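You operate a simulated robot arm through the tools that you are given. There is no shell and no other tool.

Carry out the task below with a simulated robot arm. There is one attempt and no reset: what you move stays moved.

## Task
Grease the middle of the bearing cover, then lay the seal ring on.
Fine: use the red brush and put it back in its holder. A coat counts when it lies all over at full strength: go over it till it gets no stronger.
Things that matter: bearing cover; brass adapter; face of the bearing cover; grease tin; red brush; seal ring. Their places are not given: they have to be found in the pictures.

It is judged by the outcome, as a careful person would: the job done as asked, and still so three seconds after it is handed in. It fails if anything else is knocked over, pushed out of place, dropped, spilled or broken. A push-on lid holds only when it is set on centred and level and pressed home; a screw cap is set on level and turned clockwise until tight.

## Robot
A 6-joint arm with a fingered hand, fixed in place. Base frame: the origin is on the floor under the middle of its stand, x ahead of it, y to its left, z up; the work surface is at about z = 0.86. Lengths are in m, angles in degrees, forces in N, time in s.
With the tool pointing down near the work surface it reaches from about 0.3 to 0.7 m from the base axis. Its first joint turns from -166.0 to 166.0 degrees. Payload 4 kg.
Tool frame: the origin (TCP) lies between the finger pads and is the grasp point; the fingertips stand 0.022 m ahead of it; z points along the fingers, y is the line along which they close. The gripper opens to 0.112 m; its body begins 0.06 m behind the TCP. The gripper is a hand of 4 fingers: y runs from the thumb to the fingers, the wrist lies at [0, 0, -0.218] in the tool frame, and closing takes about 1.5 s.
Orientation is that of the tool frame in the base frame, as [roll, pitch, yaw] about the fixed x, y, z axes, in that order (R = Rz(yaw) Ry(pitch) Rx(roll)). With the fingers straight down and closing along the base's y, the tool's x points along the base's -x, its y along +y and its z along -z.

## Interface
- The arm moves only by the tool arm_command. Its arguments are lists of equal length, an entry for each row: "xyz": the shift along the tool's x, y, z in m, a list of three; "delta_rot": the turn, a rotation vector about the tool's x, y, z in degrees, a list of three. In form: {"xyz": [[x, y, z], ...], "delta_rot": [[ax, ay, az], ...]}. A call has 1 to 20 rows; each row shifts and turns the commanded pose from where the row before left it, along the tool's axes as they then stand. "claw" is the finger opening in m, from 0 to 0.112, set as the call begins (left out, the last holds). Rows are played at 5 a second. More than 0.05 m and 8.6 degrees between two rows, or a gripper value outside its range, and nothing of the call is played. A pose out of reach is approached as far as the arm can. The call stops where the force on the tool passes 40 N (or 10 N more than at its start, if that is more) or the arm is blocked; 0.2 s more then pass. The fingers move at their own pace (about 0.045 m/s each) and stop on an object; they squeeze with about 32 N. The grip force told is the motor's: it shows also when the fingers shut on nothing. Time passes only in rows, and 0.2 s behind the last, so rows that do not move let the fingers close. The reply holds the time, the measured pose of the TCP, the force on the tool along the base axes, the opening and the grip force, in the units named above and with some noise, with the torque about the TCP (base axes, N m) and any sound that the robot's microphone picked up.
- Cameras (640 x 400 px; columns grow to the right, rows downward): "scene" is fixed at [0.0516, -0.4885, 1.7469]; the picture's right is [0.94, -0.35, 0.00], its down [-0.23, -0.61, -0.76] and it looks along [0.26, 0.71, -0.65] (base axes); focal length 360 px, centre (320, 200). "wrist" rides on the gripper at [0.069, 0.004, -0.083] in the tool frame; the picture's right is [-0.06, 1.00, 0.00], its down [-0.77, -0.05, -0.64] and it looks along [-0.64, -0.04, 0.77] (tool axes); focal length 243 px, centre (320, 200).
- capture(camera): a new picture of that camera. The clock stands still meanwhile.
- move_fingers(finger1, finger2, finger3, thumb_bend): sets how far each is bent, from 0 (flat) to 100 (curled in); at 30 the hand is open as for a grip, at 70 the pads meet at the TCP. One left out holds its place. A second passes; each finger stops where it meets its share of the squeeze, and holds until it gets a number again. A gripper value or a shape takes the hand back. It gives what a move gives, with no picture; readings hold the bend of each and the force on the fingers (four entries, about 0 where the hand has none), thumb and palm.
- hand_shape(shape): the hand has 4 fingers and takes this shape, open, in about a second: jaw (thumb against the fingers, like two jaws); tri (thumb and two fingers); tip (a fingertip pinch); poke (one finger out to press); point (the index stretched); flat (the hand flat); cup (the hand cupped); fist (a fist). The gripper value then closes the fingers along that shape, each until it touches; the sizes above hold for jaw. It gives what a move gives, with no picture.
- point_at(camera, pixels): there is no depth. For up to 12 entries [column, row, z] of the newest picture of that camera ("zoom" is the newest enlarged one), the place [x, y] in the base frame at which the ray of that pixel passes the height z, good to about 0.003 m, but the place of the scene camera against the robot may be out by one fixed shift of up to 0.025 m in any direction. The clock stands still meanwhile.
- inspect(camera, box): a new picture of the part [left, top, right, bottom] of that camera's present view, enlarged. The clock stands still meanwhile.
- sign_off(): hands the job in; it is judged then, once.

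Leave the gripper open and the arm clear of the work at the hand-in unless told otherwise.

The tools are called after "Call:" as a command line: name --argument value ..., lists and objects as JSON in quotes. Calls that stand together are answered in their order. arm_command: Moves the arm, as the interface text tells. Its arguments: {"type":"object","properties":{"xyz":{"type":"array"},"delta_rot":{"type":"array"},"claw":{"type":"number"}},"required":["xyz","delta_rot"]} The other tools are called the same way: hand_shape (shape) gives the hand a shape; move_fingers (finger1, finger2, finger3, thumb_bend) moves the fingers one by one; capture (camera) takes a picture; point_at (camera, pixels) gives the place at which the rays of pixels pass given heights; inspect (camera, box) takes an enlarged picture of a part of a camera's view; sign_off () hands the job in.

At the start:

```text
time_s: 0.0
eef_pos: [0.3863, 0.1025, 1.2756]
orientation: [-180.0, 0.0, 180.0]
wrist_force: [0.2, -0.4, 0.2]
torque: [0.01, 0.0, 0.0]
opening: 0.1119
finger_force: 0.0
shape: jaw
bend: [30.0, 30.0, 30.0, 30.0]
finger forces: [0.1, 0.0, 0.0, 0.0, 0.0, 0.0]
```

scene: 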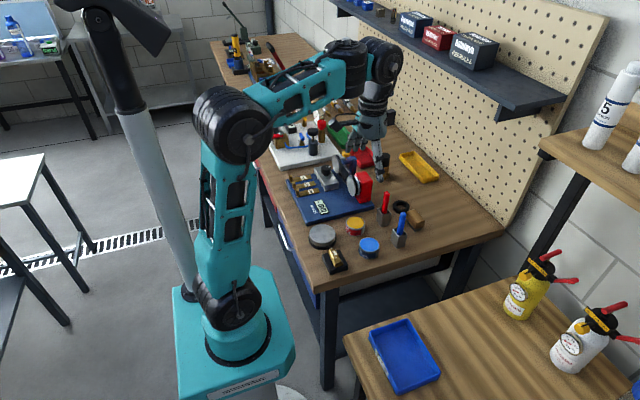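
wrist: 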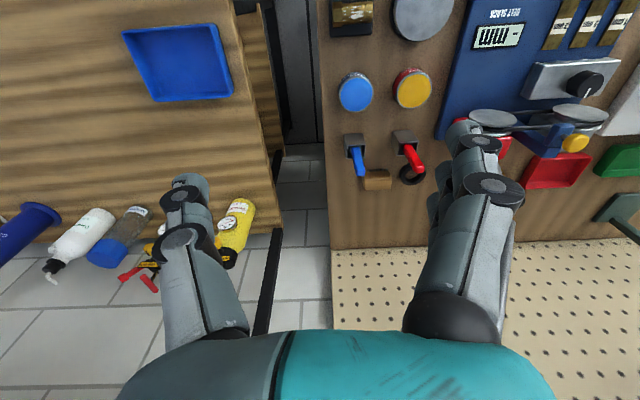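

The scene picture shows a workbench with a grey disc at about (322,236), a yellow tin at (355,226), a blue tin at (369,247), a red brush at (385,208), a blue brush at (400,232) and a black ring at (400,206). I'll enlarge that area in both cameras.

Call:
inspect --camera "scene" --box '[280, 170, 440, 280]'

Call:
inspect --camera "wrist" --box '[310, 0, 480, 200]'

```text
3.64 times, centred on (360, 225) of scene
```

zoom: 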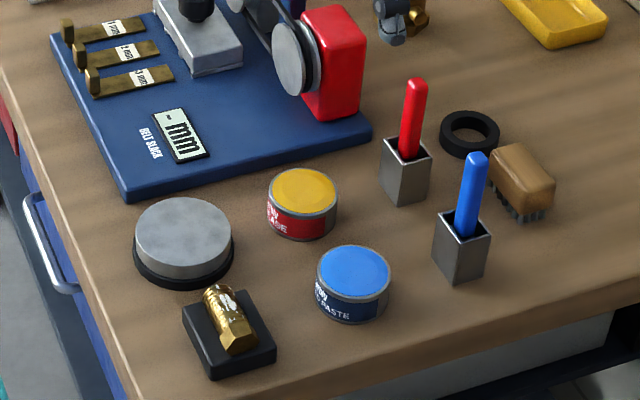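

```text
2.00 times, centred on (395, 100) of wrist
```

zoom: 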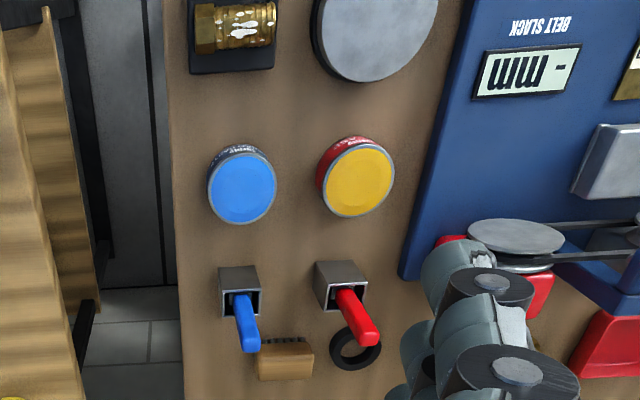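

The grease tin is the red-labelled one with yellow filling ("...EASE"), and the blue tin is paste. The red brush stands in a square holder, and the ring lies beside it. I'll read approximate places from both cameras.

Call:
capture --camera "wrist"

Call:
capture --camera "scene"

```text
taken
```

wrist: 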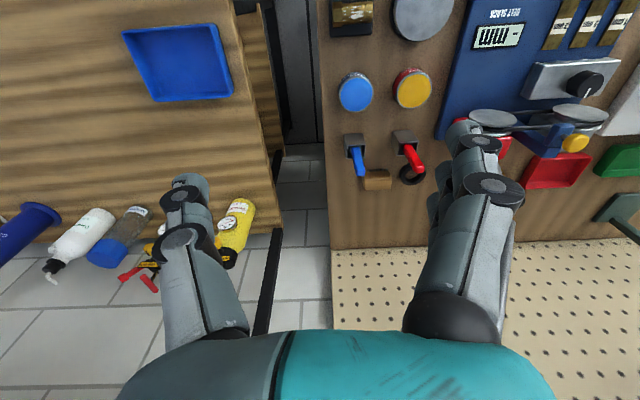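

```text
taken
```

scene: 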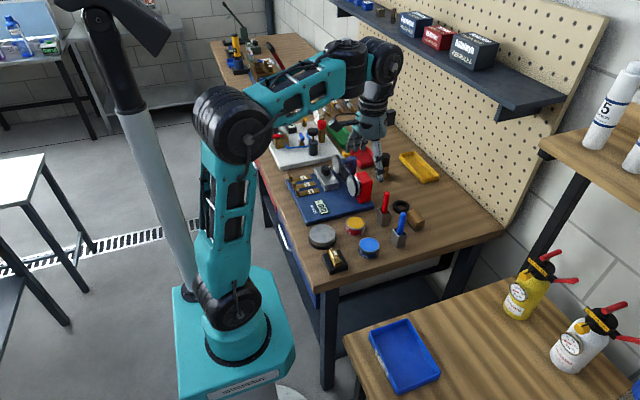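

Call:
point_at --camera "wrist" --pixels '[[351, 12, 0.89], [418, 15, 0.88], [413, 88, 0.89], [356, 92, 0.89], [403, 140, 0.91], [418, 170, 0.96], [412, 174, 0.865], [354, 143, 0.91], [361, 173, 0.96], [376, 180, 0.88]]'

Call:
point_at --camera "scene" --pixels '[[335, 258, 0.89], [322, 232, 0.885], [356, 222, 0.89], [369, 243, 0.89], [385, 207, 0.9], [384, 192, 0.96], [401, 206, 0.865], [400, 233, 0.9], [400, 214, 0.96], [416, 217, 0.88]]'

```text
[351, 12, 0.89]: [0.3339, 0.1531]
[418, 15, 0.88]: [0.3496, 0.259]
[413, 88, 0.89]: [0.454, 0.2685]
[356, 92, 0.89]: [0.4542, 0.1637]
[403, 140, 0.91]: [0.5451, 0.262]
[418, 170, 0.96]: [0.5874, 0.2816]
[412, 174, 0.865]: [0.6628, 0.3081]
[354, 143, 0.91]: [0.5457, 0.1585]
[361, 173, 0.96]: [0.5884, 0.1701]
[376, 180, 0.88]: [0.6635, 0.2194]
```

```text
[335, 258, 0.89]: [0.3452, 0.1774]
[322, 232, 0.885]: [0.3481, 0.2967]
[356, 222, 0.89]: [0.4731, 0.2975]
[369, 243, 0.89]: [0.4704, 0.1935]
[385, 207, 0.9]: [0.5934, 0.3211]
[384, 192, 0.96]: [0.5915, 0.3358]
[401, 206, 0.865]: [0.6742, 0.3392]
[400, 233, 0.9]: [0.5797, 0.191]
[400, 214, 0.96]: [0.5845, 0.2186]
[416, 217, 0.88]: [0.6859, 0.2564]
```

The readings place the cover near (0.35,0.26), the grease tin near (0.45,0.27), the red brush near (0.55,0.26) and the ring near (0.66,0.31). I'll bring the hand nearer and lower for a better look, still well above everything.

Call:
arm_command --xyz '[[0.016, 0.024, 0.03], [0.016, 0.024, 0.03], [0.016, 0.024, 0.03], [0.016, 0.024, 0.03], [0.016, 0.024, 0.03], [0, 0, 0]]' --delta_rot '[[0, 0, 0], [0, 0, 0], [0, 0, 0], [0, 0, 0], [0, 0, 0], [0, 0, 0]]'

Call:
capture --camera "wrist"

```text
time_s: 1.4
eef_pos: [0.3056, 0.2231, 1.1266]
orientation: [180.0, -0.1, 179.8]
wrist_force: [0.5, -0.7, -0.4]
torque: [-0.03, -0.05, -0.01]
opening: 0.1117
finger_force: 0.0
shape: jaw
bend: [30.0, 30.0, 30.0, 30.0]
finger forces: [0.0, 0.0, 0.0, 0.0, 0.0, 0.0]
```

```text
taken
```

wrist: 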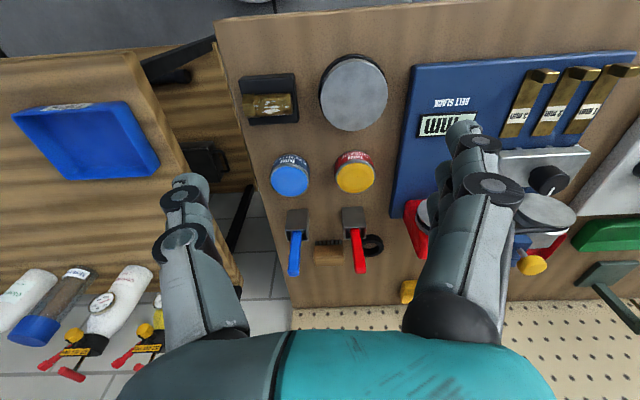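

All the parts are in view between the fingers. I'll enlarge the area.

Call:
inspect --camera "wrist" --box '[230, 40, 410, 150]'

Call:
point_at --camera "wrist" --pixels '[[269, 100, 0.89], [355, 92, 0.885], [355, 175, 0.89], [290, 178, 0.89], [352, 224, 0.9], [360, 265, 0.96], [371, 245, 0.865], [297, 223, 0.9], [294, 268, 0.96], [328, 252, 0.88]]'

Call:
inspect --camera "wrist" --box '[260, 140, 420, 290]'

```text
3.56 times, centred on (320, 95) of wrist
```

zoom: 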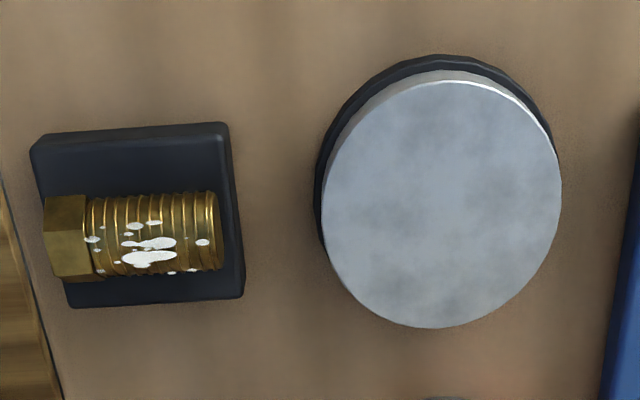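

```text
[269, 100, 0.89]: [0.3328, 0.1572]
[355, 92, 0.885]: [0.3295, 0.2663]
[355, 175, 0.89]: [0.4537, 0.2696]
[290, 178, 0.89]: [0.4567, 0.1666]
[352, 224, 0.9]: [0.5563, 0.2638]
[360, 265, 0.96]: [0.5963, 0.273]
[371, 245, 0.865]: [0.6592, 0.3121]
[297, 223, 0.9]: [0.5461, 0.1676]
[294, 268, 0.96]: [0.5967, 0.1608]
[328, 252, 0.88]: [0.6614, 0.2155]
```

```text
2.67 times, centred on (340, 215) of wrist
```

zoom: 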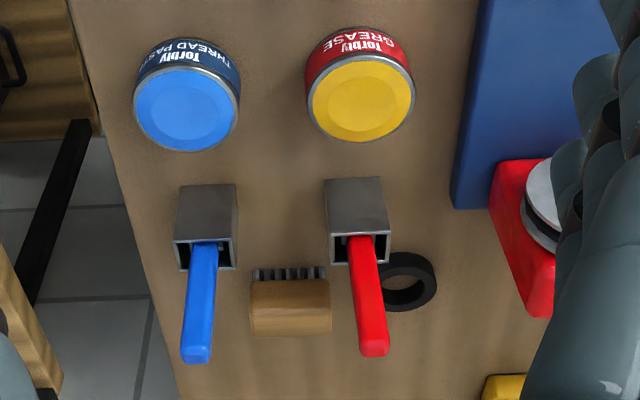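

The face of the cover is a plain grey disc, the grease tin is open, and the red handle stands upright in its holder. I'll zoom tightly on each for measuring, the cover first.

Call:
inspect --camera "wrist" --box '[305, 45, 401, 141]'

```text
4.17 times, centred on (353, 93) of wrist
```

zoom: 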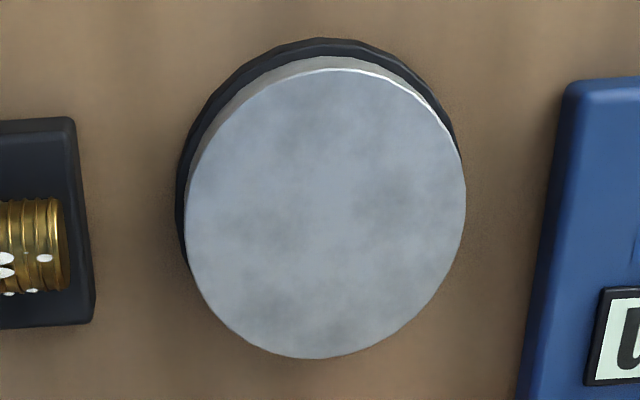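

The face spans about columns 185 to 466 and rows 68 to 358 in the zoom. I'll read its edges at a couple of heights.

Call:
point_at --camera "zoom" --pixels '[[340, 68, 0.885], [315, 358, 0.885], [185, 210, 0.885], [466, 195, 0.885], [340, 68, 0.895], [315, 358, 0.895], [185, 210, 0.895], [466, 195, 0.895], [178, 210, 0.865], [330, 38, 0.865]]'

Call:
inspect --camera "wrist" --box '[320, 190, 400, 290]'

```text
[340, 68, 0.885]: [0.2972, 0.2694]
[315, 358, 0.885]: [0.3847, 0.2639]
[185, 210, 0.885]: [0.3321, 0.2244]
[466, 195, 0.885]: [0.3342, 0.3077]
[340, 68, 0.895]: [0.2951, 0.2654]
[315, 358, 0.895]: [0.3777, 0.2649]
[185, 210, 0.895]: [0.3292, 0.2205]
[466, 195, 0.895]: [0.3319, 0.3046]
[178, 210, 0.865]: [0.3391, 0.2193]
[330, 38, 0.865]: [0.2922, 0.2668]
```

```text
4.00 times, centred on (360, 240) of wrist
```

zoom: 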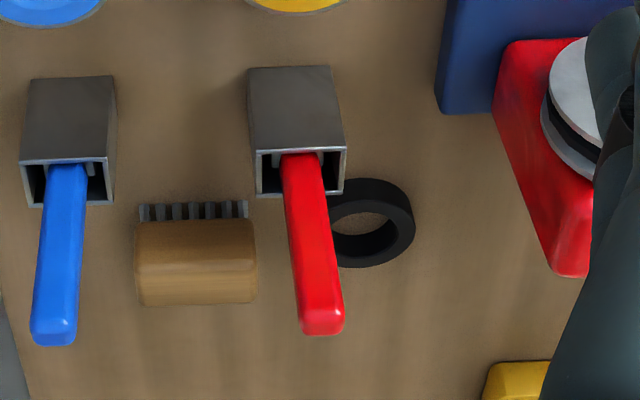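

In this zoom the holder's opening is centred near (303,173), the handle's top end is near (321,325), and the ring is near (373,222). I'll read these at several candidate heights.

Call:
point_at --camera "zoom" --pixels '[[248, 68, 0.86], [330, 66, 0.86], [258, 150, 0.9], [345, 148, 0.9], [256, 195, 0.9], [343, 193, 0.9], [321, 325, 0.95], [321, 325, 0.97], [373, 178, 0.87], [376, 268, 0.865], [415, 222, 0.867], [373, 215, 0.865]]'

Call:
inspect --camera "scene" --box '[360, 180, 430, 260]'

```text
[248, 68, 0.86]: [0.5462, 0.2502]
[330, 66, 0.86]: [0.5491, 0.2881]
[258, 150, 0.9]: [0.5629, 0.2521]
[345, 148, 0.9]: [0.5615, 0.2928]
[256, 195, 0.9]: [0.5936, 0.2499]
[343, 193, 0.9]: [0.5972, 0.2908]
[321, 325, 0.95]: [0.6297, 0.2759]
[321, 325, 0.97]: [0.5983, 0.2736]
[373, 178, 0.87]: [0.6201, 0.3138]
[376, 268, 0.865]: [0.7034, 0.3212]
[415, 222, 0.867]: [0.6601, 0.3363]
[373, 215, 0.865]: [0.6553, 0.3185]
```

```text
5.00 times, centred on (395, 220) of scene
```

zoom: 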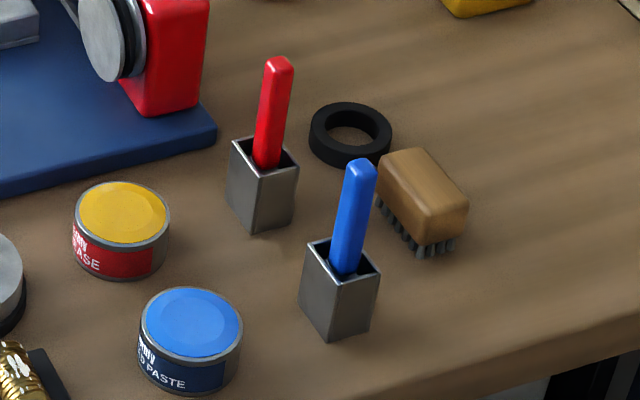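

The holder top seems to be at about z=0.914 and the handle top near z=0.985, around (0.564,0.27). I'll move closer to the brush for a second view, staying above z=1.1.

Call:
arm_command --xyz '[[-0.03, 0.009, 0], [-0.03, 0.009, 0], [-0.03, 0.009, 0], [-0.03, 0.009, 0], [-0.025, 0.009, 0], [0, 0, 0]]' --delta_rot '[[0, 0, 0], [0, 0, 0], [0, 0, 0], [0, 0, 0], [0, 0, 0], [0, 0, 0]]'

Call:
capture --camera "wrist"

```text
time_s: 2.8
eef_pos: [0.4526, 0.2677, 1.1258]
orientation: [180.0, -0.1, 179.9]
wrist_force: [0.4, 1.2, 1.3]
torque: [-0.03, 0.02, 0.0]
opening: 0.1118
finger_force: 0.0
shape: jaw
bend: [30.0, 30.0, 30.0, 30.0]
finger forces: [0.0, 0.0, 0.1, 0.0, 0.0, 0.1]
```

```text
taken
```

wrist: 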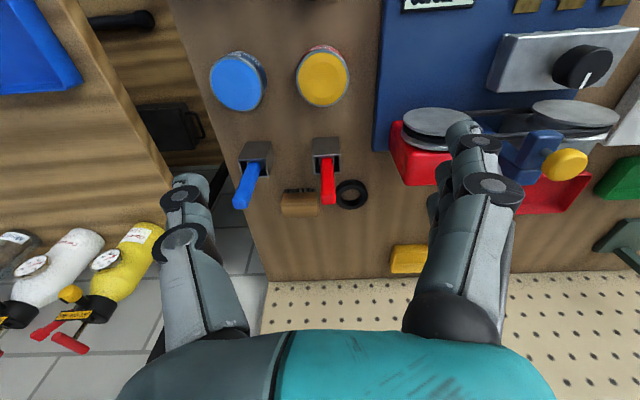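

The brush and ring are near (328,170) now. I'll zoom on them.

Call:
inspect --camera "wrist" --box '[275, 120, 387, 220]'

```text
4.00 times, centred on (331, 170) of wrist
```

zoom: 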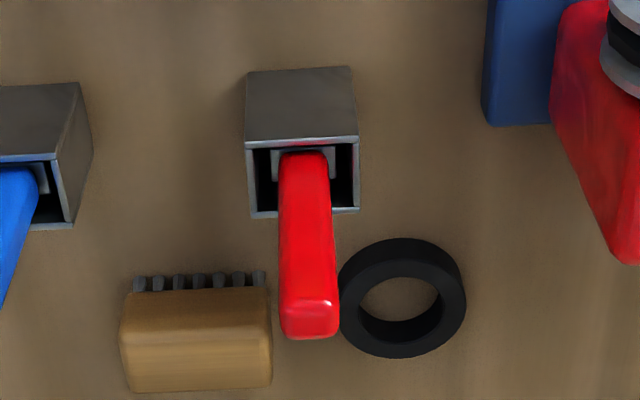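

The holder's near bottom edge is at row 70, its top rim runs from row 142 to row 215, and the handle's top is around (309,318). I'll read these at candidate heights.

Call:
point_at --camera "zoom" --pixels '[[299, 70, 0.86], [301, 142, 0.91], [304, 214, 0.91], [246, 178, 0.91], [359, 176, 0.91], [309, 318, 0.97], [309, 318, 0.985], [309, 298, 0.985], [309, 338, 0.985], [279, 320, 0.985], [339, 320, 0.985], [306, 155, 0.91]]'

Call:
point_at --camera "zoom" --pixels '[[402, 238, 0.872], [402, 345, 0.872], [340, 295, 0.872], [466, 295, 0.872], [358, 298, 0.872], [438, 298, 0.872], [400, 358, 0.862], [560, 110, 0.93], [630, 262, 0.93], [195, 392, 0.89], [120, 340, 0.89], [272, 340, 0.89]]'

```text
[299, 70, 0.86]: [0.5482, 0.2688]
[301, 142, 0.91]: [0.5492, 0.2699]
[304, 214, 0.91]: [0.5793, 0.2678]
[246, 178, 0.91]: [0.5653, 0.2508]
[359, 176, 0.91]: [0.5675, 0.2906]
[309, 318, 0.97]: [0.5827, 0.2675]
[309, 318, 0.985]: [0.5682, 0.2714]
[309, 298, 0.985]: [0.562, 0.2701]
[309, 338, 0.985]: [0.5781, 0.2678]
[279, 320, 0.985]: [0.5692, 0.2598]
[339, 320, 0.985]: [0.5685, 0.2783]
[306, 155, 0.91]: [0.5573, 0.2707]
```

```text
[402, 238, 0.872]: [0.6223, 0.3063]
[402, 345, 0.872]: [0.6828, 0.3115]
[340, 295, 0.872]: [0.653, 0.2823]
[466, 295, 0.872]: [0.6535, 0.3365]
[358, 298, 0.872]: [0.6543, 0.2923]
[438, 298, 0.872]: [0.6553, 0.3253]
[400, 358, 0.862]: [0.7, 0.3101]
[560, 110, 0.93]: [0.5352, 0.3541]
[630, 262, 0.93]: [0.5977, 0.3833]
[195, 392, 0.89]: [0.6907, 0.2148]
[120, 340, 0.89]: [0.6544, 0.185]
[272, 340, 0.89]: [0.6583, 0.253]
```

The holder is centred at about (0.564,0.270) with its rim at z≈0.912. The handle is about 18 mm wide, its centre is near (0.567,0.269), and it tops out at z≈0.985. The ring is near (0.653,0.309). I'll set a 60 mm opening and go above the red handle.

Call:
arm_command --xyz '[[-0.03, 0, 0], [-0.03, 0.001, 0], [-0.03, 0, 0], [-0.0244, 0.001, 0], [0, 0, 0.03], [0, 0, 0.03], [0, 0, 0]]' --delta_rot '[[0, 0, 0], [0, 0, 0], [0, 0, 0], [0, 0, 0], [0, 0, 0], [0, 0, 0], [0, 0, 0]]' --claw 0.06

Call:
capture --camera "wrist"

Call:
capture --camera "scene"

```text
time_s: 4.4
eef_pos: [0.5666, 0.2705, 1.0674]
orientation: [-180.0, -0.1, 180.0]
wrist_force: [-0.2, 1.3, -0.3]
torque: [0.01, 0.03, -0.01]
opening: 0.0608
finger_force: 0.1
shape: jaw
bend: [72.0, 72.0, 72.0, 70.0]
finger forces: [0.0, 0.0, 0.0, 0.1, 0.0, 0.1]
```

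```text
taken
```

wrist: 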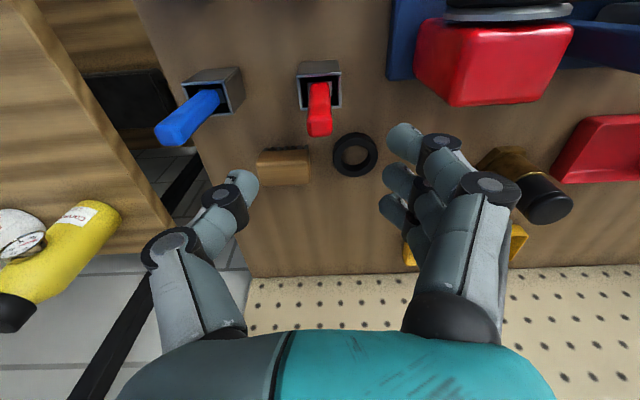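

```text
taken
```

scene: 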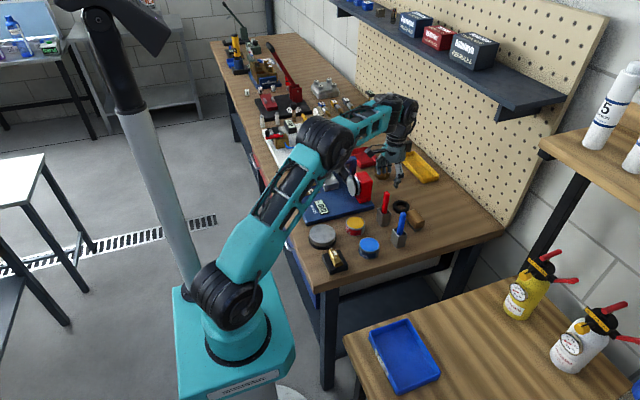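

The handle, at (320,105), is centred between the fingers. The red block on the right, with its corner near (455,105), matters for the finger side. I'll read how near and how tall it is before going down.

Call:
point_at --camera "wrist" --pixels '[[388, 78, 0.875], [414, 78, 0.88], [455, 105, 0.94], [455, 105, 0.98], [545, 100, 0.94], [545, 100, 0.98], [418, 25, 0.94], [418, 25, 0.98], [320, 110, 0.985], [320, 130, 0.985]]'

Call:
inspect --camera "wrist" --box '[280, 0, 600, 200]'

Call:
inspect --camera "scene" --box '[330, 140, 430, 240]'

```text
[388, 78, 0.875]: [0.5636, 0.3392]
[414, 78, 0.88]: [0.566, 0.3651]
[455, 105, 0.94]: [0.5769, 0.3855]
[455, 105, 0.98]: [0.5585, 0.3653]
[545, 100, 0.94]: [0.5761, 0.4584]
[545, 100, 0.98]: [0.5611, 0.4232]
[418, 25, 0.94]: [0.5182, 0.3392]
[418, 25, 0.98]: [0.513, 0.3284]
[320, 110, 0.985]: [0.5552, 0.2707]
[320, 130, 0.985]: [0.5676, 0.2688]
```

```text
2.00 times, centred on (440, 100) of wrist
```

zoom: 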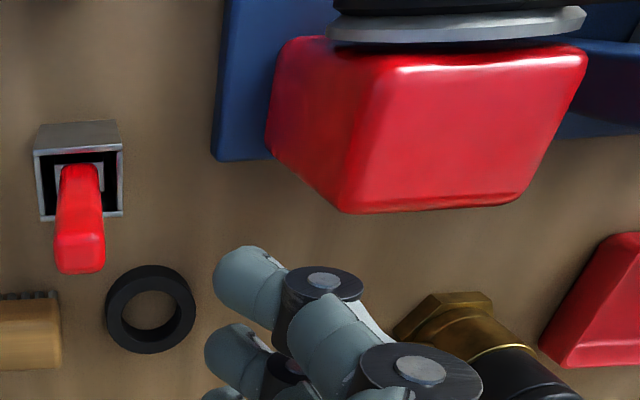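

```text
4.00 times, centred on (380, 190) of scene
```

zoom: 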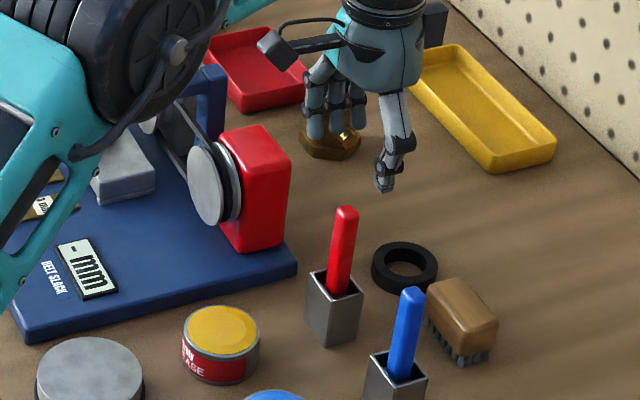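

The red block's near face is at y≈0.365 and its top at z≈0.98. My finger knuckles will stay at about y≤0.335, so there is clearance. I'll descend straight over the handle to about z=0.96.

Call:
arm_command --xyz '[[0.0005, 0, 0.02], [0.0005, 0, 0.02], [0.0005, 0, 0.02], [0, 0, 0.02], [0, 0, 0.015], [0, 0, 0.011], [0, 0, 0]]' --delta_rot '[[0, 0, 0], [0, 0, 0], [0, 0, 0], [0, 0, 0], [0, 0, 0], [0, 0, 0], [0, 0, 0]]'

Call:
capture --camera "wrist"

Call:
inspect --camera "scene" --box '[330, 140, 430, 240]'

```text
time_s: 6.0
eef_pos: [0.5651, 0.2697, 0.9606]
orientation: [180.0, -0.1, 180.0]
wrist_force: [0.6, 0.1, -0.4]
torque: [-0.03, 0.0, 0.01]
opening: 0.0611
finger_force: 0.1
shape: jaw
bend: [72.0, 72.0, 72.0, 70.0]
finger forces: [0.0, 0.0, 0.0, 0.0, 0.0, 0.0]
```

```text
taken
```

wrist: 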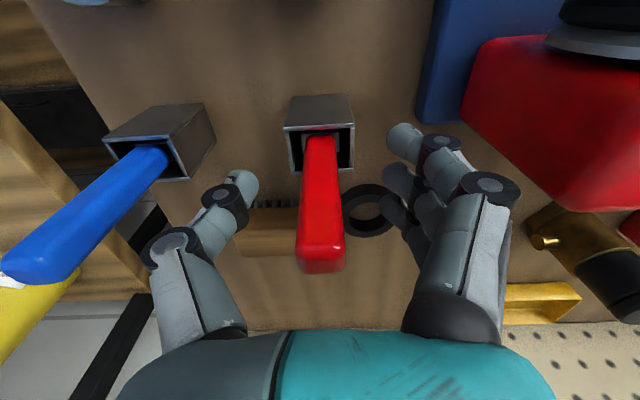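

```text
4.00 times, centred on (380, 190) of scene
```

zoom: 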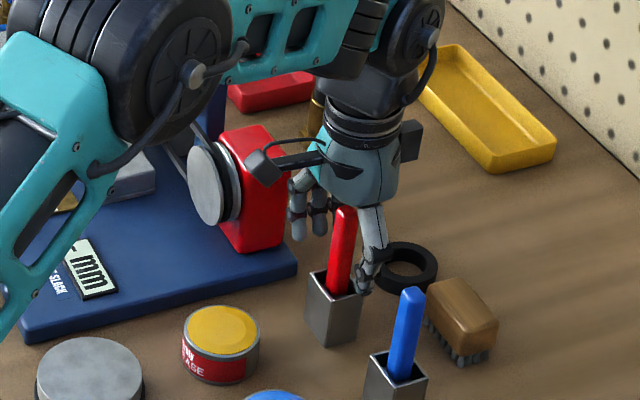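

The red handle stands between the fingers, centred at column 320. I'll close the hand on it.

Call:
arm_command --xyz '[[0, 0, 0], [0, 0, 0], [0, 0, 0], [0, 0, 0], [0, 0, 0], [0, 0, 0], [0, 0, 0], [0, 0, 0], [0, 0, 0]]' --delta_rot '[[0, 0, 0], [0, 0, 0], [0, 0, 0], [0, 0, 0], [0, 0, 0], [0, 0, 0], [0, 0, 0], [0, 0, 0], [0, 0, 0]]' --claw 0.0

Call:
capture --camera "wrist"

```text
time_s: 8.0
eef_pos: [0.5651, 0.2691, 0.9616]
orientation: [-179.9, 0.0, 180.0]
wrist_force: [-0.2, 1.2, -0.2]
torque: [0.14, -0.02, 0.01]
opening: 0.0
finger_force: 31.8
shape: jaw
bend: [68.0, 69.0, 68.0, 72.0]
finger forces: [0.0, 18.4, 0.0, 0.1, 17.0, 0.0]
```

```text
taken
```

wrist: 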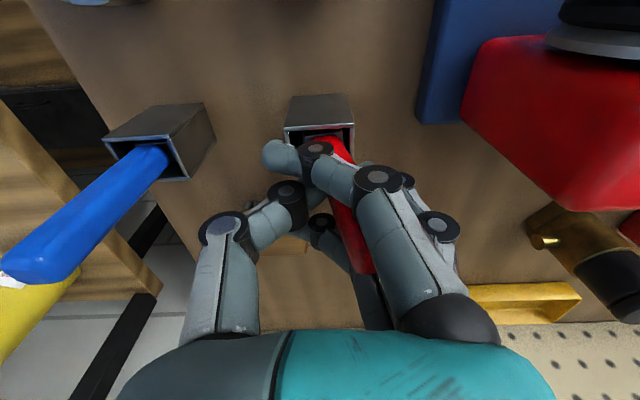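

Finger 2 and the thumb each read about 17 N, but the opening reads 0, and the handle now leans to the right in the picture. I'll look closer before lifting.

Call:
inspect --camera "wrist" --box '[240, 90, 440, 300]'

Call:
inspect --camera "scene" --box '[360, 160, 430, 230]'

```text
1.90 times, centred on (340, 195) of wrist
```

zoom: 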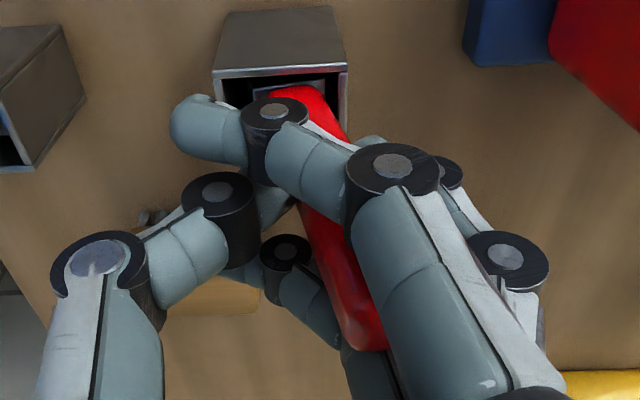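

```text
5.71 times, centred on (395, 195) of scene
```

zoom: 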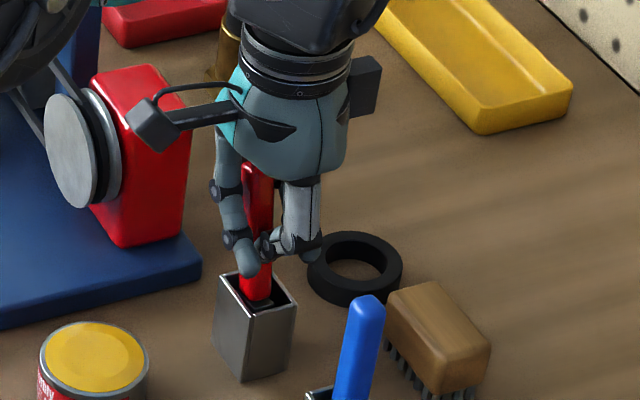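

Finger 2 and the thumb hold the handle, while fingers 1 and 3 curl past it. I'll measure how far the handle leans.

Call:
point_at --camera "wrist" --pixels '[[330, 142, 0.91], [362, 265, 0.98], [345, 205, 0.95]]'

```text
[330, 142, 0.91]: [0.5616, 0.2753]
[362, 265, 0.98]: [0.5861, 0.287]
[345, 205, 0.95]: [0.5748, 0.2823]
```

The handle leans about 9.5° toward +y, while its foot stays near the holder centre. I'll tilt the hand back by the same amount about the brush foot so the brush stands upright again before lifting.

Call:
arm_command --xyz '[[0, -0.0038, 0.0003], [0, -0.0038, 0.0001], [0, -0.0038, 0], [0, -0.0038, -0.0002], [0, 0, 0]]' --delta_rot '[[-2.4, 0, 0], [-2.4, 0, 0], [-2.4, 0, 0], [-2.3, 0, 0], [0, 0, 0]]'

Call:
inspect --camera "wrist" --box '[240, 90, 440, 300]'

Call:
inspect --camera "scene" --box '[360, 160, 430, 230]'

```text
time_s: 9.2
eef_pos: [0.5639, 0.2543, 0.9592]
orientation: [170.5, 0.0, 180.0]
wrist_force: [-0.7, 1.5, -0.3]
torque: [0.07, -0.04, 0.03]
opening: 0.0001
finger_force: 31.4
shape: jaw
bend: [68.0, 69.0, 68.0, 72.0]
finger forces: [0.1, 18.5, 0.0, 0.1, 17.5, 0.1]
```

```text
1.90 times, centred on (340, 195) of wrist
```

zoom: 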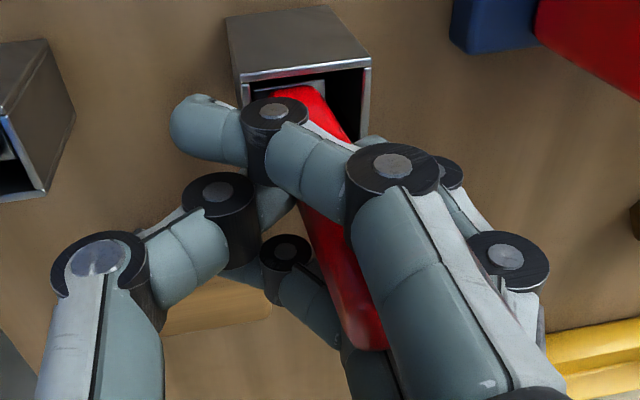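

```text
5.71 times, centred on (395, 195) of scene
```

zoom: 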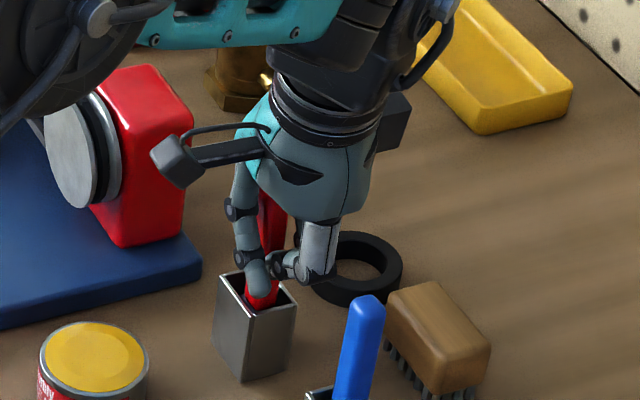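

The brush is upright again relative to the holder, slightly toward its −y wall. I'll lift it straight up slowly, easing a little to +y.

Call:
arm_command --xyz '[[0, 0.003, 0.0005], [0, 0.0017, -0.0099], [0, 0.0017, -0.0099], [0, 0, 0]]' --delta_rot '[[0, 0, 0], [0, 0, 0], [0, 0, 0], [0, 0, 0]]'

Call:
inspect --camera "wrist" --box '[240, 90, 440, 300]'

Call:
inspect --camera "scene" --box '[360, 160, 430, 230]'

```text
time_s: 10.2
eef_pos: [0.5649, 0.2564, 0.9803]
orientation: [170.5, 0.0, -180.0]
wrist_force: [-0.3, 0.2, 0.4]
torque: [0.0, 0.02, -0.02]
opening: 0.0
finger_force: 32.3
shape: jaw
bend: [68.0, 69.0, 68.0, 72.0]
finger forces: [0.1, 18.7, 0.0, 0.0, 18.8, 0.0]
```

```text
1.90 times, centred on (340, 195) of wrist
```

zoom: 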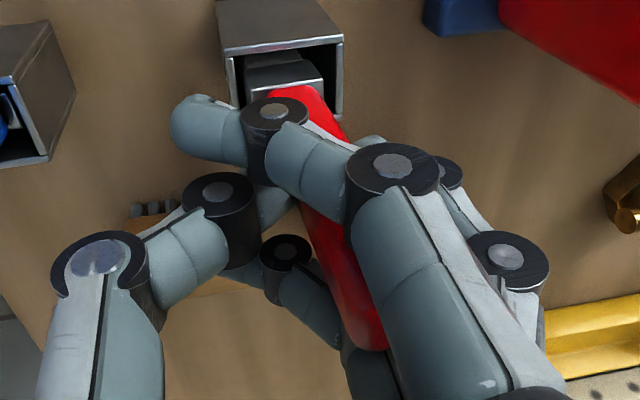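

```text
5.71 times, centred on (395, 195) of scene
```

zoom: 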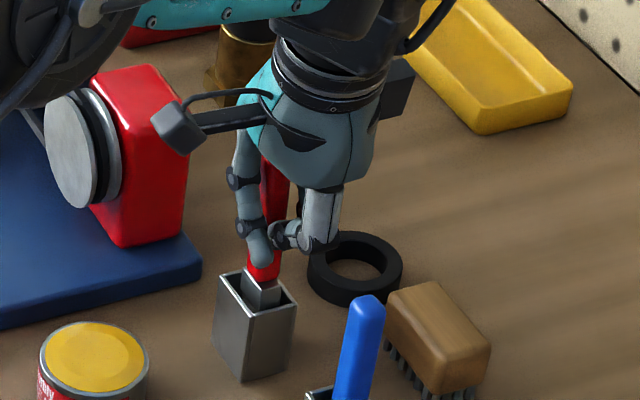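

The brush comes up cleanly and its ferrule shows above the rim. I'll keep lifting until it is clear.

Call:
arm_command --xyz '[[0, 0.0033, -0.0197], [0, 0.0033, -0.0197], [0, 0.0033, -0.0197], [0, 0.0033, -0.0197], [0, 0, 0]]' --delta_rot '[[0, 0, 0], [0, 0, 0], [0, 0, 0], [0, 0, 0], [0, 0, 0]]'

Call:
capture --camera "wrist"

Call:
inspect --camera "scene" --box '[340, 140, 430, 230]'

```text
time_s: 11.4
eef_pos: [0.5646, 0.2566, 1.0582]
orientation: [170.5, 0.0, 180.0]
wrist_force: [-1.6, 0.8, -0.3]
torque: [0.0, -0.01, -0.02]
opening: 0.0
finger_force: 31.9
shape: jaw
bend: [68.0, 69.0, 68.0, 72.0]
finger forces: [0.0, 18.8, 0.1, 0.1, 18.8, 0.1]
```

```text
taken
```

wrist: 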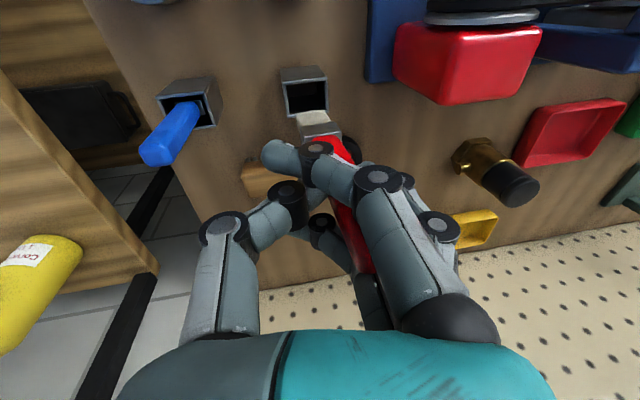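

```text
4.44 times, centred on (385, 185) of scene
```

zoom: 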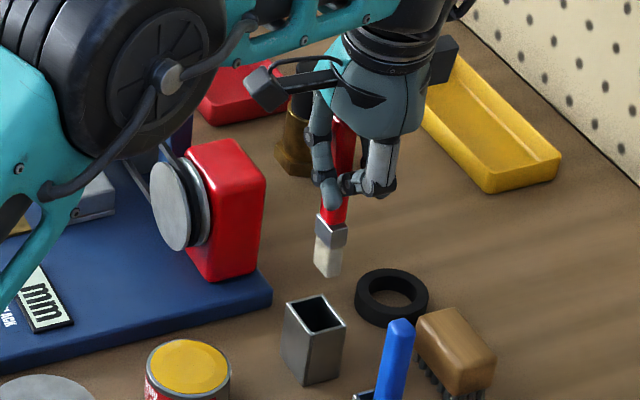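

The brush is clear, with white bristles below the ferrule. I'll zoom in to find the bristle tip relative to the hand.

Call:
inspect --camera "wrist" --box '[265, 55, 385, 185]'

Call:
inspect --camera "scene" --box '[370, 150, 430, 210]'

```text
3.08 times, centred on (325, 120) of wrist
```

zoom: 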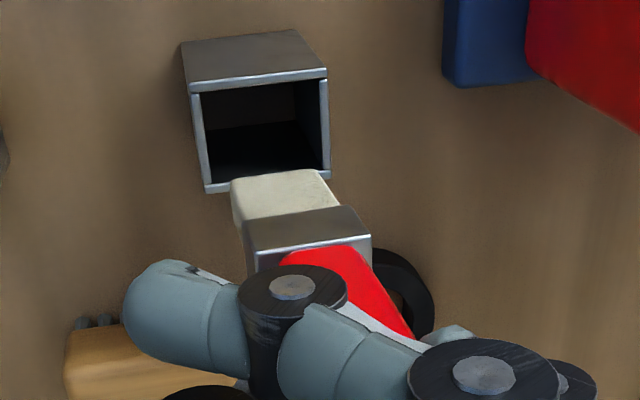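

```text
6.67 times, centred on (400, 180) of scene
```

zoom: 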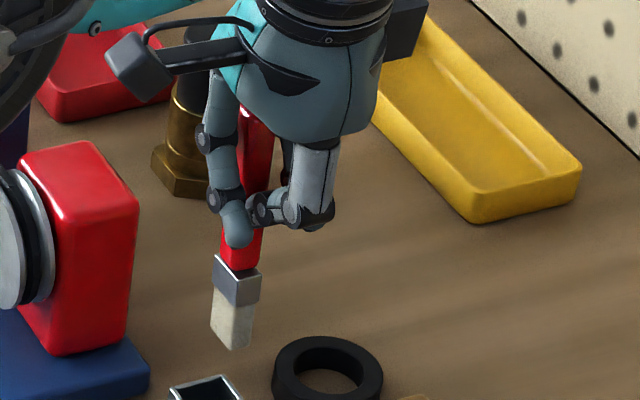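

The bristle tip's near edge is at about (277,175) in the wrist zoom just before this one. I'll work from the plain wrist picture, where that is about (311,112), and read it and the holder rim.

Call:
point_at --camera "wrist" --pixels '[[311, 112, 0.955], [311, 112, 0.965], [311, 112, 0.975], [297, 116, 0.965], [325, 112, 0.965], [304, 80, 0.912], [306, 116, 0.912], [283, 98, 0.912], [327, 94, 0.912], [318, 134, 0.99], [301, 137, 0.99], [340, 133, 0.99]]'

Call:
point_at --camera "zoom" --pixels '[[230, 345, 0.955], [230, 345, 0.965], [230, 345, 0.975], [327, 370, 0.87]]'

```text
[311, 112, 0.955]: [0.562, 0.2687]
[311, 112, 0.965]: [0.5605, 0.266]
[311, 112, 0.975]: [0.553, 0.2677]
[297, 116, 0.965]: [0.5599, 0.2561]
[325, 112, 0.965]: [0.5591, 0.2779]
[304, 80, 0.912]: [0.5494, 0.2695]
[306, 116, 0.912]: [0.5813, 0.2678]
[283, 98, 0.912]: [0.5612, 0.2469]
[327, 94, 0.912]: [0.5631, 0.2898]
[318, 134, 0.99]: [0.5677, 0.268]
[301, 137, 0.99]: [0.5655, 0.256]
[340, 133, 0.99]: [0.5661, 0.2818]
```

```text
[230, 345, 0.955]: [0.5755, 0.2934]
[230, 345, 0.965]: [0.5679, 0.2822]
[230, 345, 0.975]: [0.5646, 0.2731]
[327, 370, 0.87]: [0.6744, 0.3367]
```

The bristle tip sits about 10 mm to +y of the TCP and roughly 0.095–0.10 below it. I'll move over to the grease tin at (0.454,0.269), keeping the same height.

Call:
arm_command --xyz '[[0.028, 0.0005, 0.0001], [0.028, 0.0005, 0.0001], [0.028, 0.0005, 0.0001], [0.028, 0.0005, 0.0001], [0, 0, 0]]' --delta_rot '[[0, 0, 0], [0, 0, 0], [0, 0, 0], [0, 0, 0], [0, 0, 0]]'

Call:
capture --camera "wrist"

Call:
inspect --camera "scene" --box '[320, 160, 420, 260]'

```text
time_s: 12.6
eef_pos: [0.4522, 0.2593, 1.06]
orientation: [170.5, 0.0, 180.0]
wrist_force: [0.0, -0.1, -0.1]
torque: [0.0, 0.0, 0.03]
opening: 0.0
finger_force: 31.8
shape: jaw
bend: [68.0, 69.0, 68.0, 72.0]
finger forces: [0.0, 18.8, 0.0, 0.0, 18.7, 0.0]
```

```text
taken
```

wrist: 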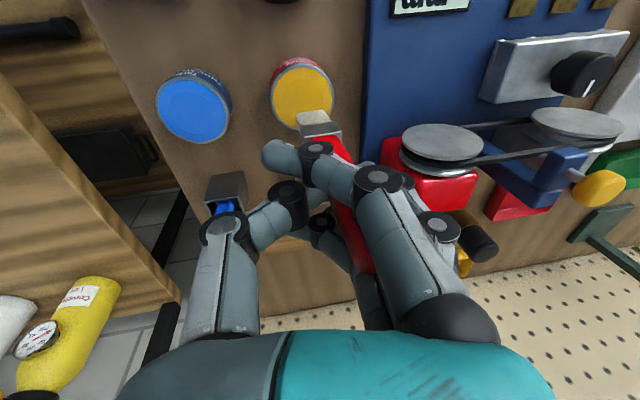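

```text
4.00 times, centred on (370, 210) of scene
```

zoom: 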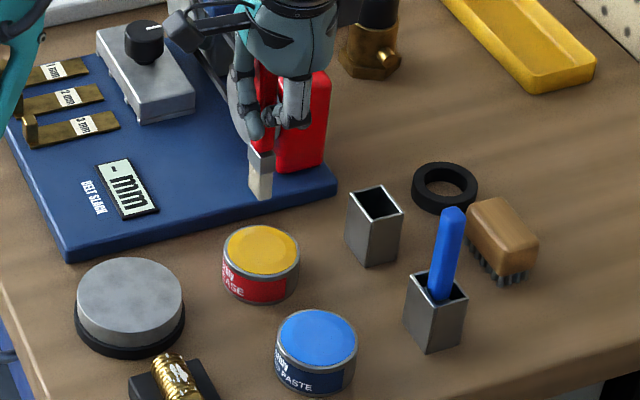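

The bristles are over the tin's lower part in the wrist view, at about (315,120). I'll measure the tin's rim more exactly.

Call:
inspect --camera "wrist" --box '[255, 45, 355, 145]'

```text
4.00 times, centred on (305, 95) of wrist
```

zoom: 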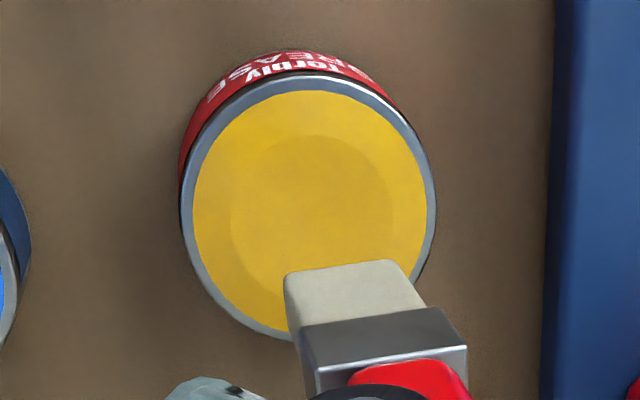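

Call:
point_at --camera "zoom" --pixels '[[308, 207, 0.89], [180, 205, 0.89], [436, 210, 0.89], [300, 70, 0.89], [302, 343, 0.89], [308, 207, 0.9], [290, 52, 0.86], [344, 270, 0.955], [344, 270, 0.965], [284, 275, 0.96], [405, 262, 0.96]]'

```text
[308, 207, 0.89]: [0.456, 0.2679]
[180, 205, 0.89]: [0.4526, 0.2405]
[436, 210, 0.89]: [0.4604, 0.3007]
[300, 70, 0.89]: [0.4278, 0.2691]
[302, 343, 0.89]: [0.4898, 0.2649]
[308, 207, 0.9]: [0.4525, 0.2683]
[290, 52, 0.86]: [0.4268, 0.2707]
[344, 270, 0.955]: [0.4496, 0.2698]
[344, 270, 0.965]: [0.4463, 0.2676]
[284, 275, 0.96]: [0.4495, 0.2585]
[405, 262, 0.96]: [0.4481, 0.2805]
```

The tin is centred at (0.457,0.269), with its rim at z≈0.89 and a radius of about 30 mm, and the bristles are over its middle. I'll lower toward the grease.

Call:
arm_command --xyz '[[-0.002, -0.0033, 0.0197], [0, -0.0033, 0.0197], [0, -0.0025, 0.0148], [0, 0, 0]]' --delta_rot '[[0, 0, 0], [0, 0, 0], [0, 0, 0], [0, 0, 0]]'

Call:
inspect --camera "wrist" --box '[240, 40, 400, 170]'

Call:
inspect --camera "scene" --box '[320, 180, 400, 260]'

```text
time_s: 13.6
eef_pos: [0.4536, 0.2605, 1.0032]
orientation: [170.5, 0.1, 180.0]
wrist_force: [0.0, 0.5, -0.8]
torque: [0.0, -0.01, -0.02]
opening: 0.0
finger_force: 32.0
shape: jaw
bend: [68.0, 69.0, 68.0, 72.0]
finger forces: [0.1, 19.0, 0.1, 0.1, 18.9, 0.1]
```

```text
3.08 times, centred on (320, 105) of wrist
```

zoom: 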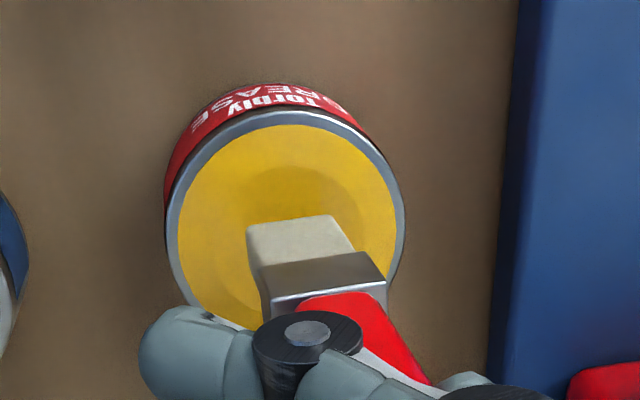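

```text
5.00 times, centred on (360, 220) of scene
```

zoom: 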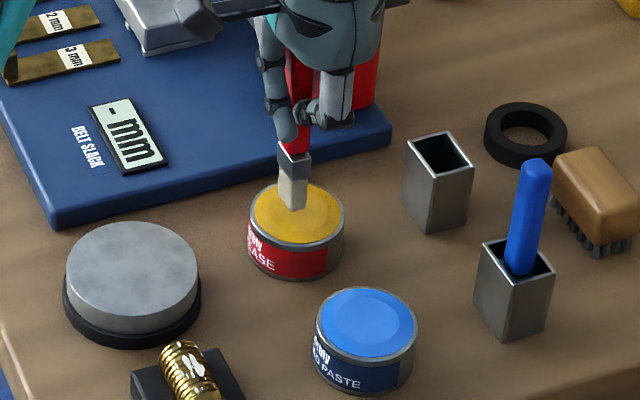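

The bristle tip hangs just above the grease, with no contact force yet. I'll go down in small steps.

Call:
arm_command --xyz '[[0, -0.0008, 0.0049], [0, -0.0008, 0.0049], [0, -0.0008, 0.0049], [0, 0, 0]]' --delta_rot '[[0, 0, 0], [0, 0, 0], [0, 0, 0], [0, 0, 0]]'

Call:
inspect --camera "scene" --box '[320, 180, 400, 260]'

Call:
inspect --camera "wrist" --box '[240, 40, 400, 170]'

```text
time_s: 14.6
eef_pos: [0.4538, 0.2598, 0.9912]
orientation: [170.3, 0.1, 179.9]
wrist_force: [0.3, -0.8, 11.3]
torque: [0.12, 0.0, 0.0]
opening: 0.0
finger_force: 32.0
shape: jaw
bend: [68.0, 69.0, 68.0, 73.0]
finger forces: [0.1, 21.8, 0.1, 0.0, 22.0, 0.0]
```

```text
5.00 times, centred on (360, 220) of scene
```

zoom: 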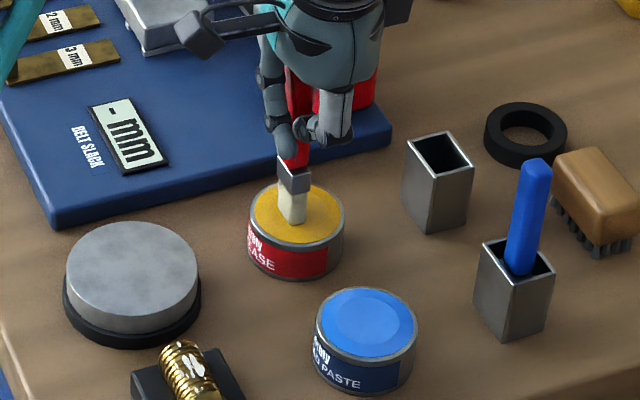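

```text
3.08 times, centred on (320, 105) of wrist
```

zoom: 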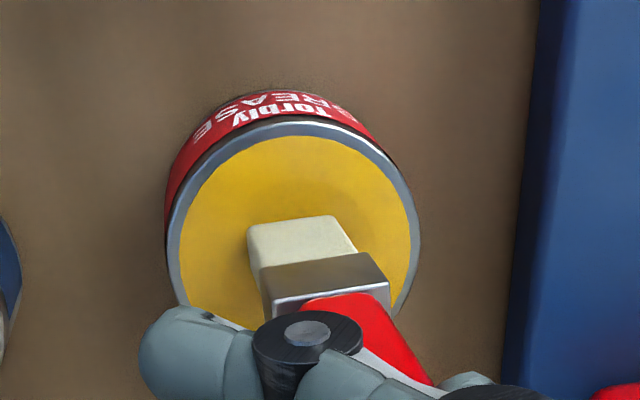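

The bristles press on the grease with about 11 N at TCP z=0.991. I'll hold briefly, then lift and look at whether they took up grease.

Call:
arm_command --xyz '[[0, 0.0004, -0.002], [0, 0, 0], [0, 0, 0], [0, 0.0033, -0.0197], [0, 0.0033, -0.0197], [0, 0, 0]]' --delta_rot '[[0, 0, 0], [0, 0, 0], [0, 0, 0], [0, 0, 0], [0, 0, 0], [0, 0, 0]]'

Call:
inspect --camera "scene" --box '[320, 170, 400, 250]'

Call:
inspect --camera "wrist" --box '[240, 40, 400, 170]'

```text
time_s: 16.0
eef_pos: [0.4531, 0.259, 1.0316]
orientation: [170.5, 0.0, -179.9]
wrist_force: [-0.2, 0.0, -0.5]
torque: [0.0, -0.04, 0.01]
opening: 0.0002
finger_force: 31.6
shape: jaw
bend: [68.0, 69.0, 68.0, 72.0]
finger forces: [0.0, 19.9, 0.0, 0.0, 19.5, 0.1]
```

```text
5.00 times, centred on (360, 210) of scene
```

zoom: 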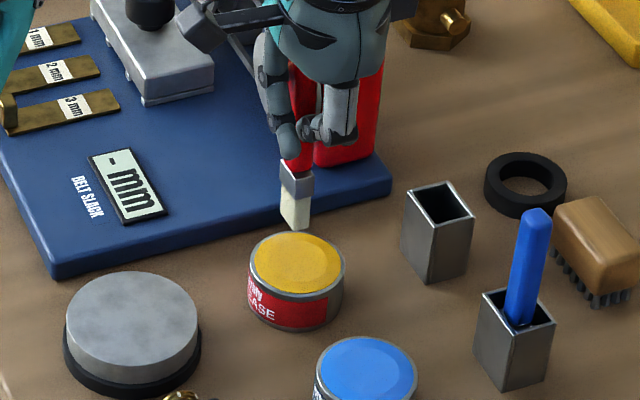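

```text
3.08 times, centred on (320, 105) of wrist
```

zoom: 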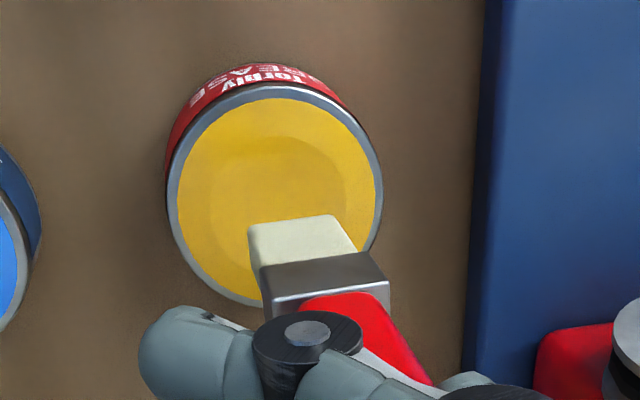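

There's no clear colour on the bristles yet. I'll zoom on them more tightly.

Call:
inspect --camera "wrist" --box '[295, 100, 345, 135]'

Call:
inspect --camera "scene" --box '[345, 195, 375, 225]'

```text
11.43 times, centred on (320, 118) of wrist
```

zoom: 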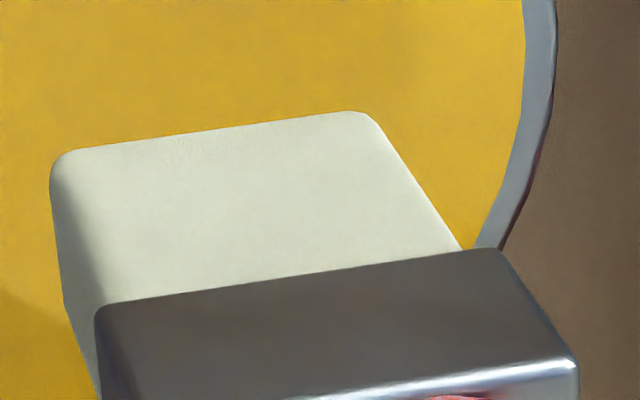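

```text
13.33 times, centred on (360, 210) of scene
```

zoom: 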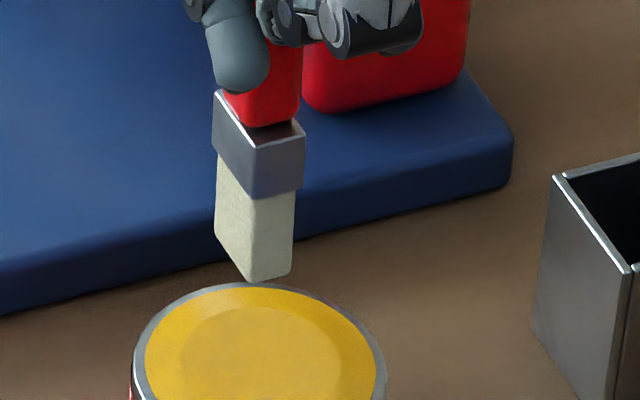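

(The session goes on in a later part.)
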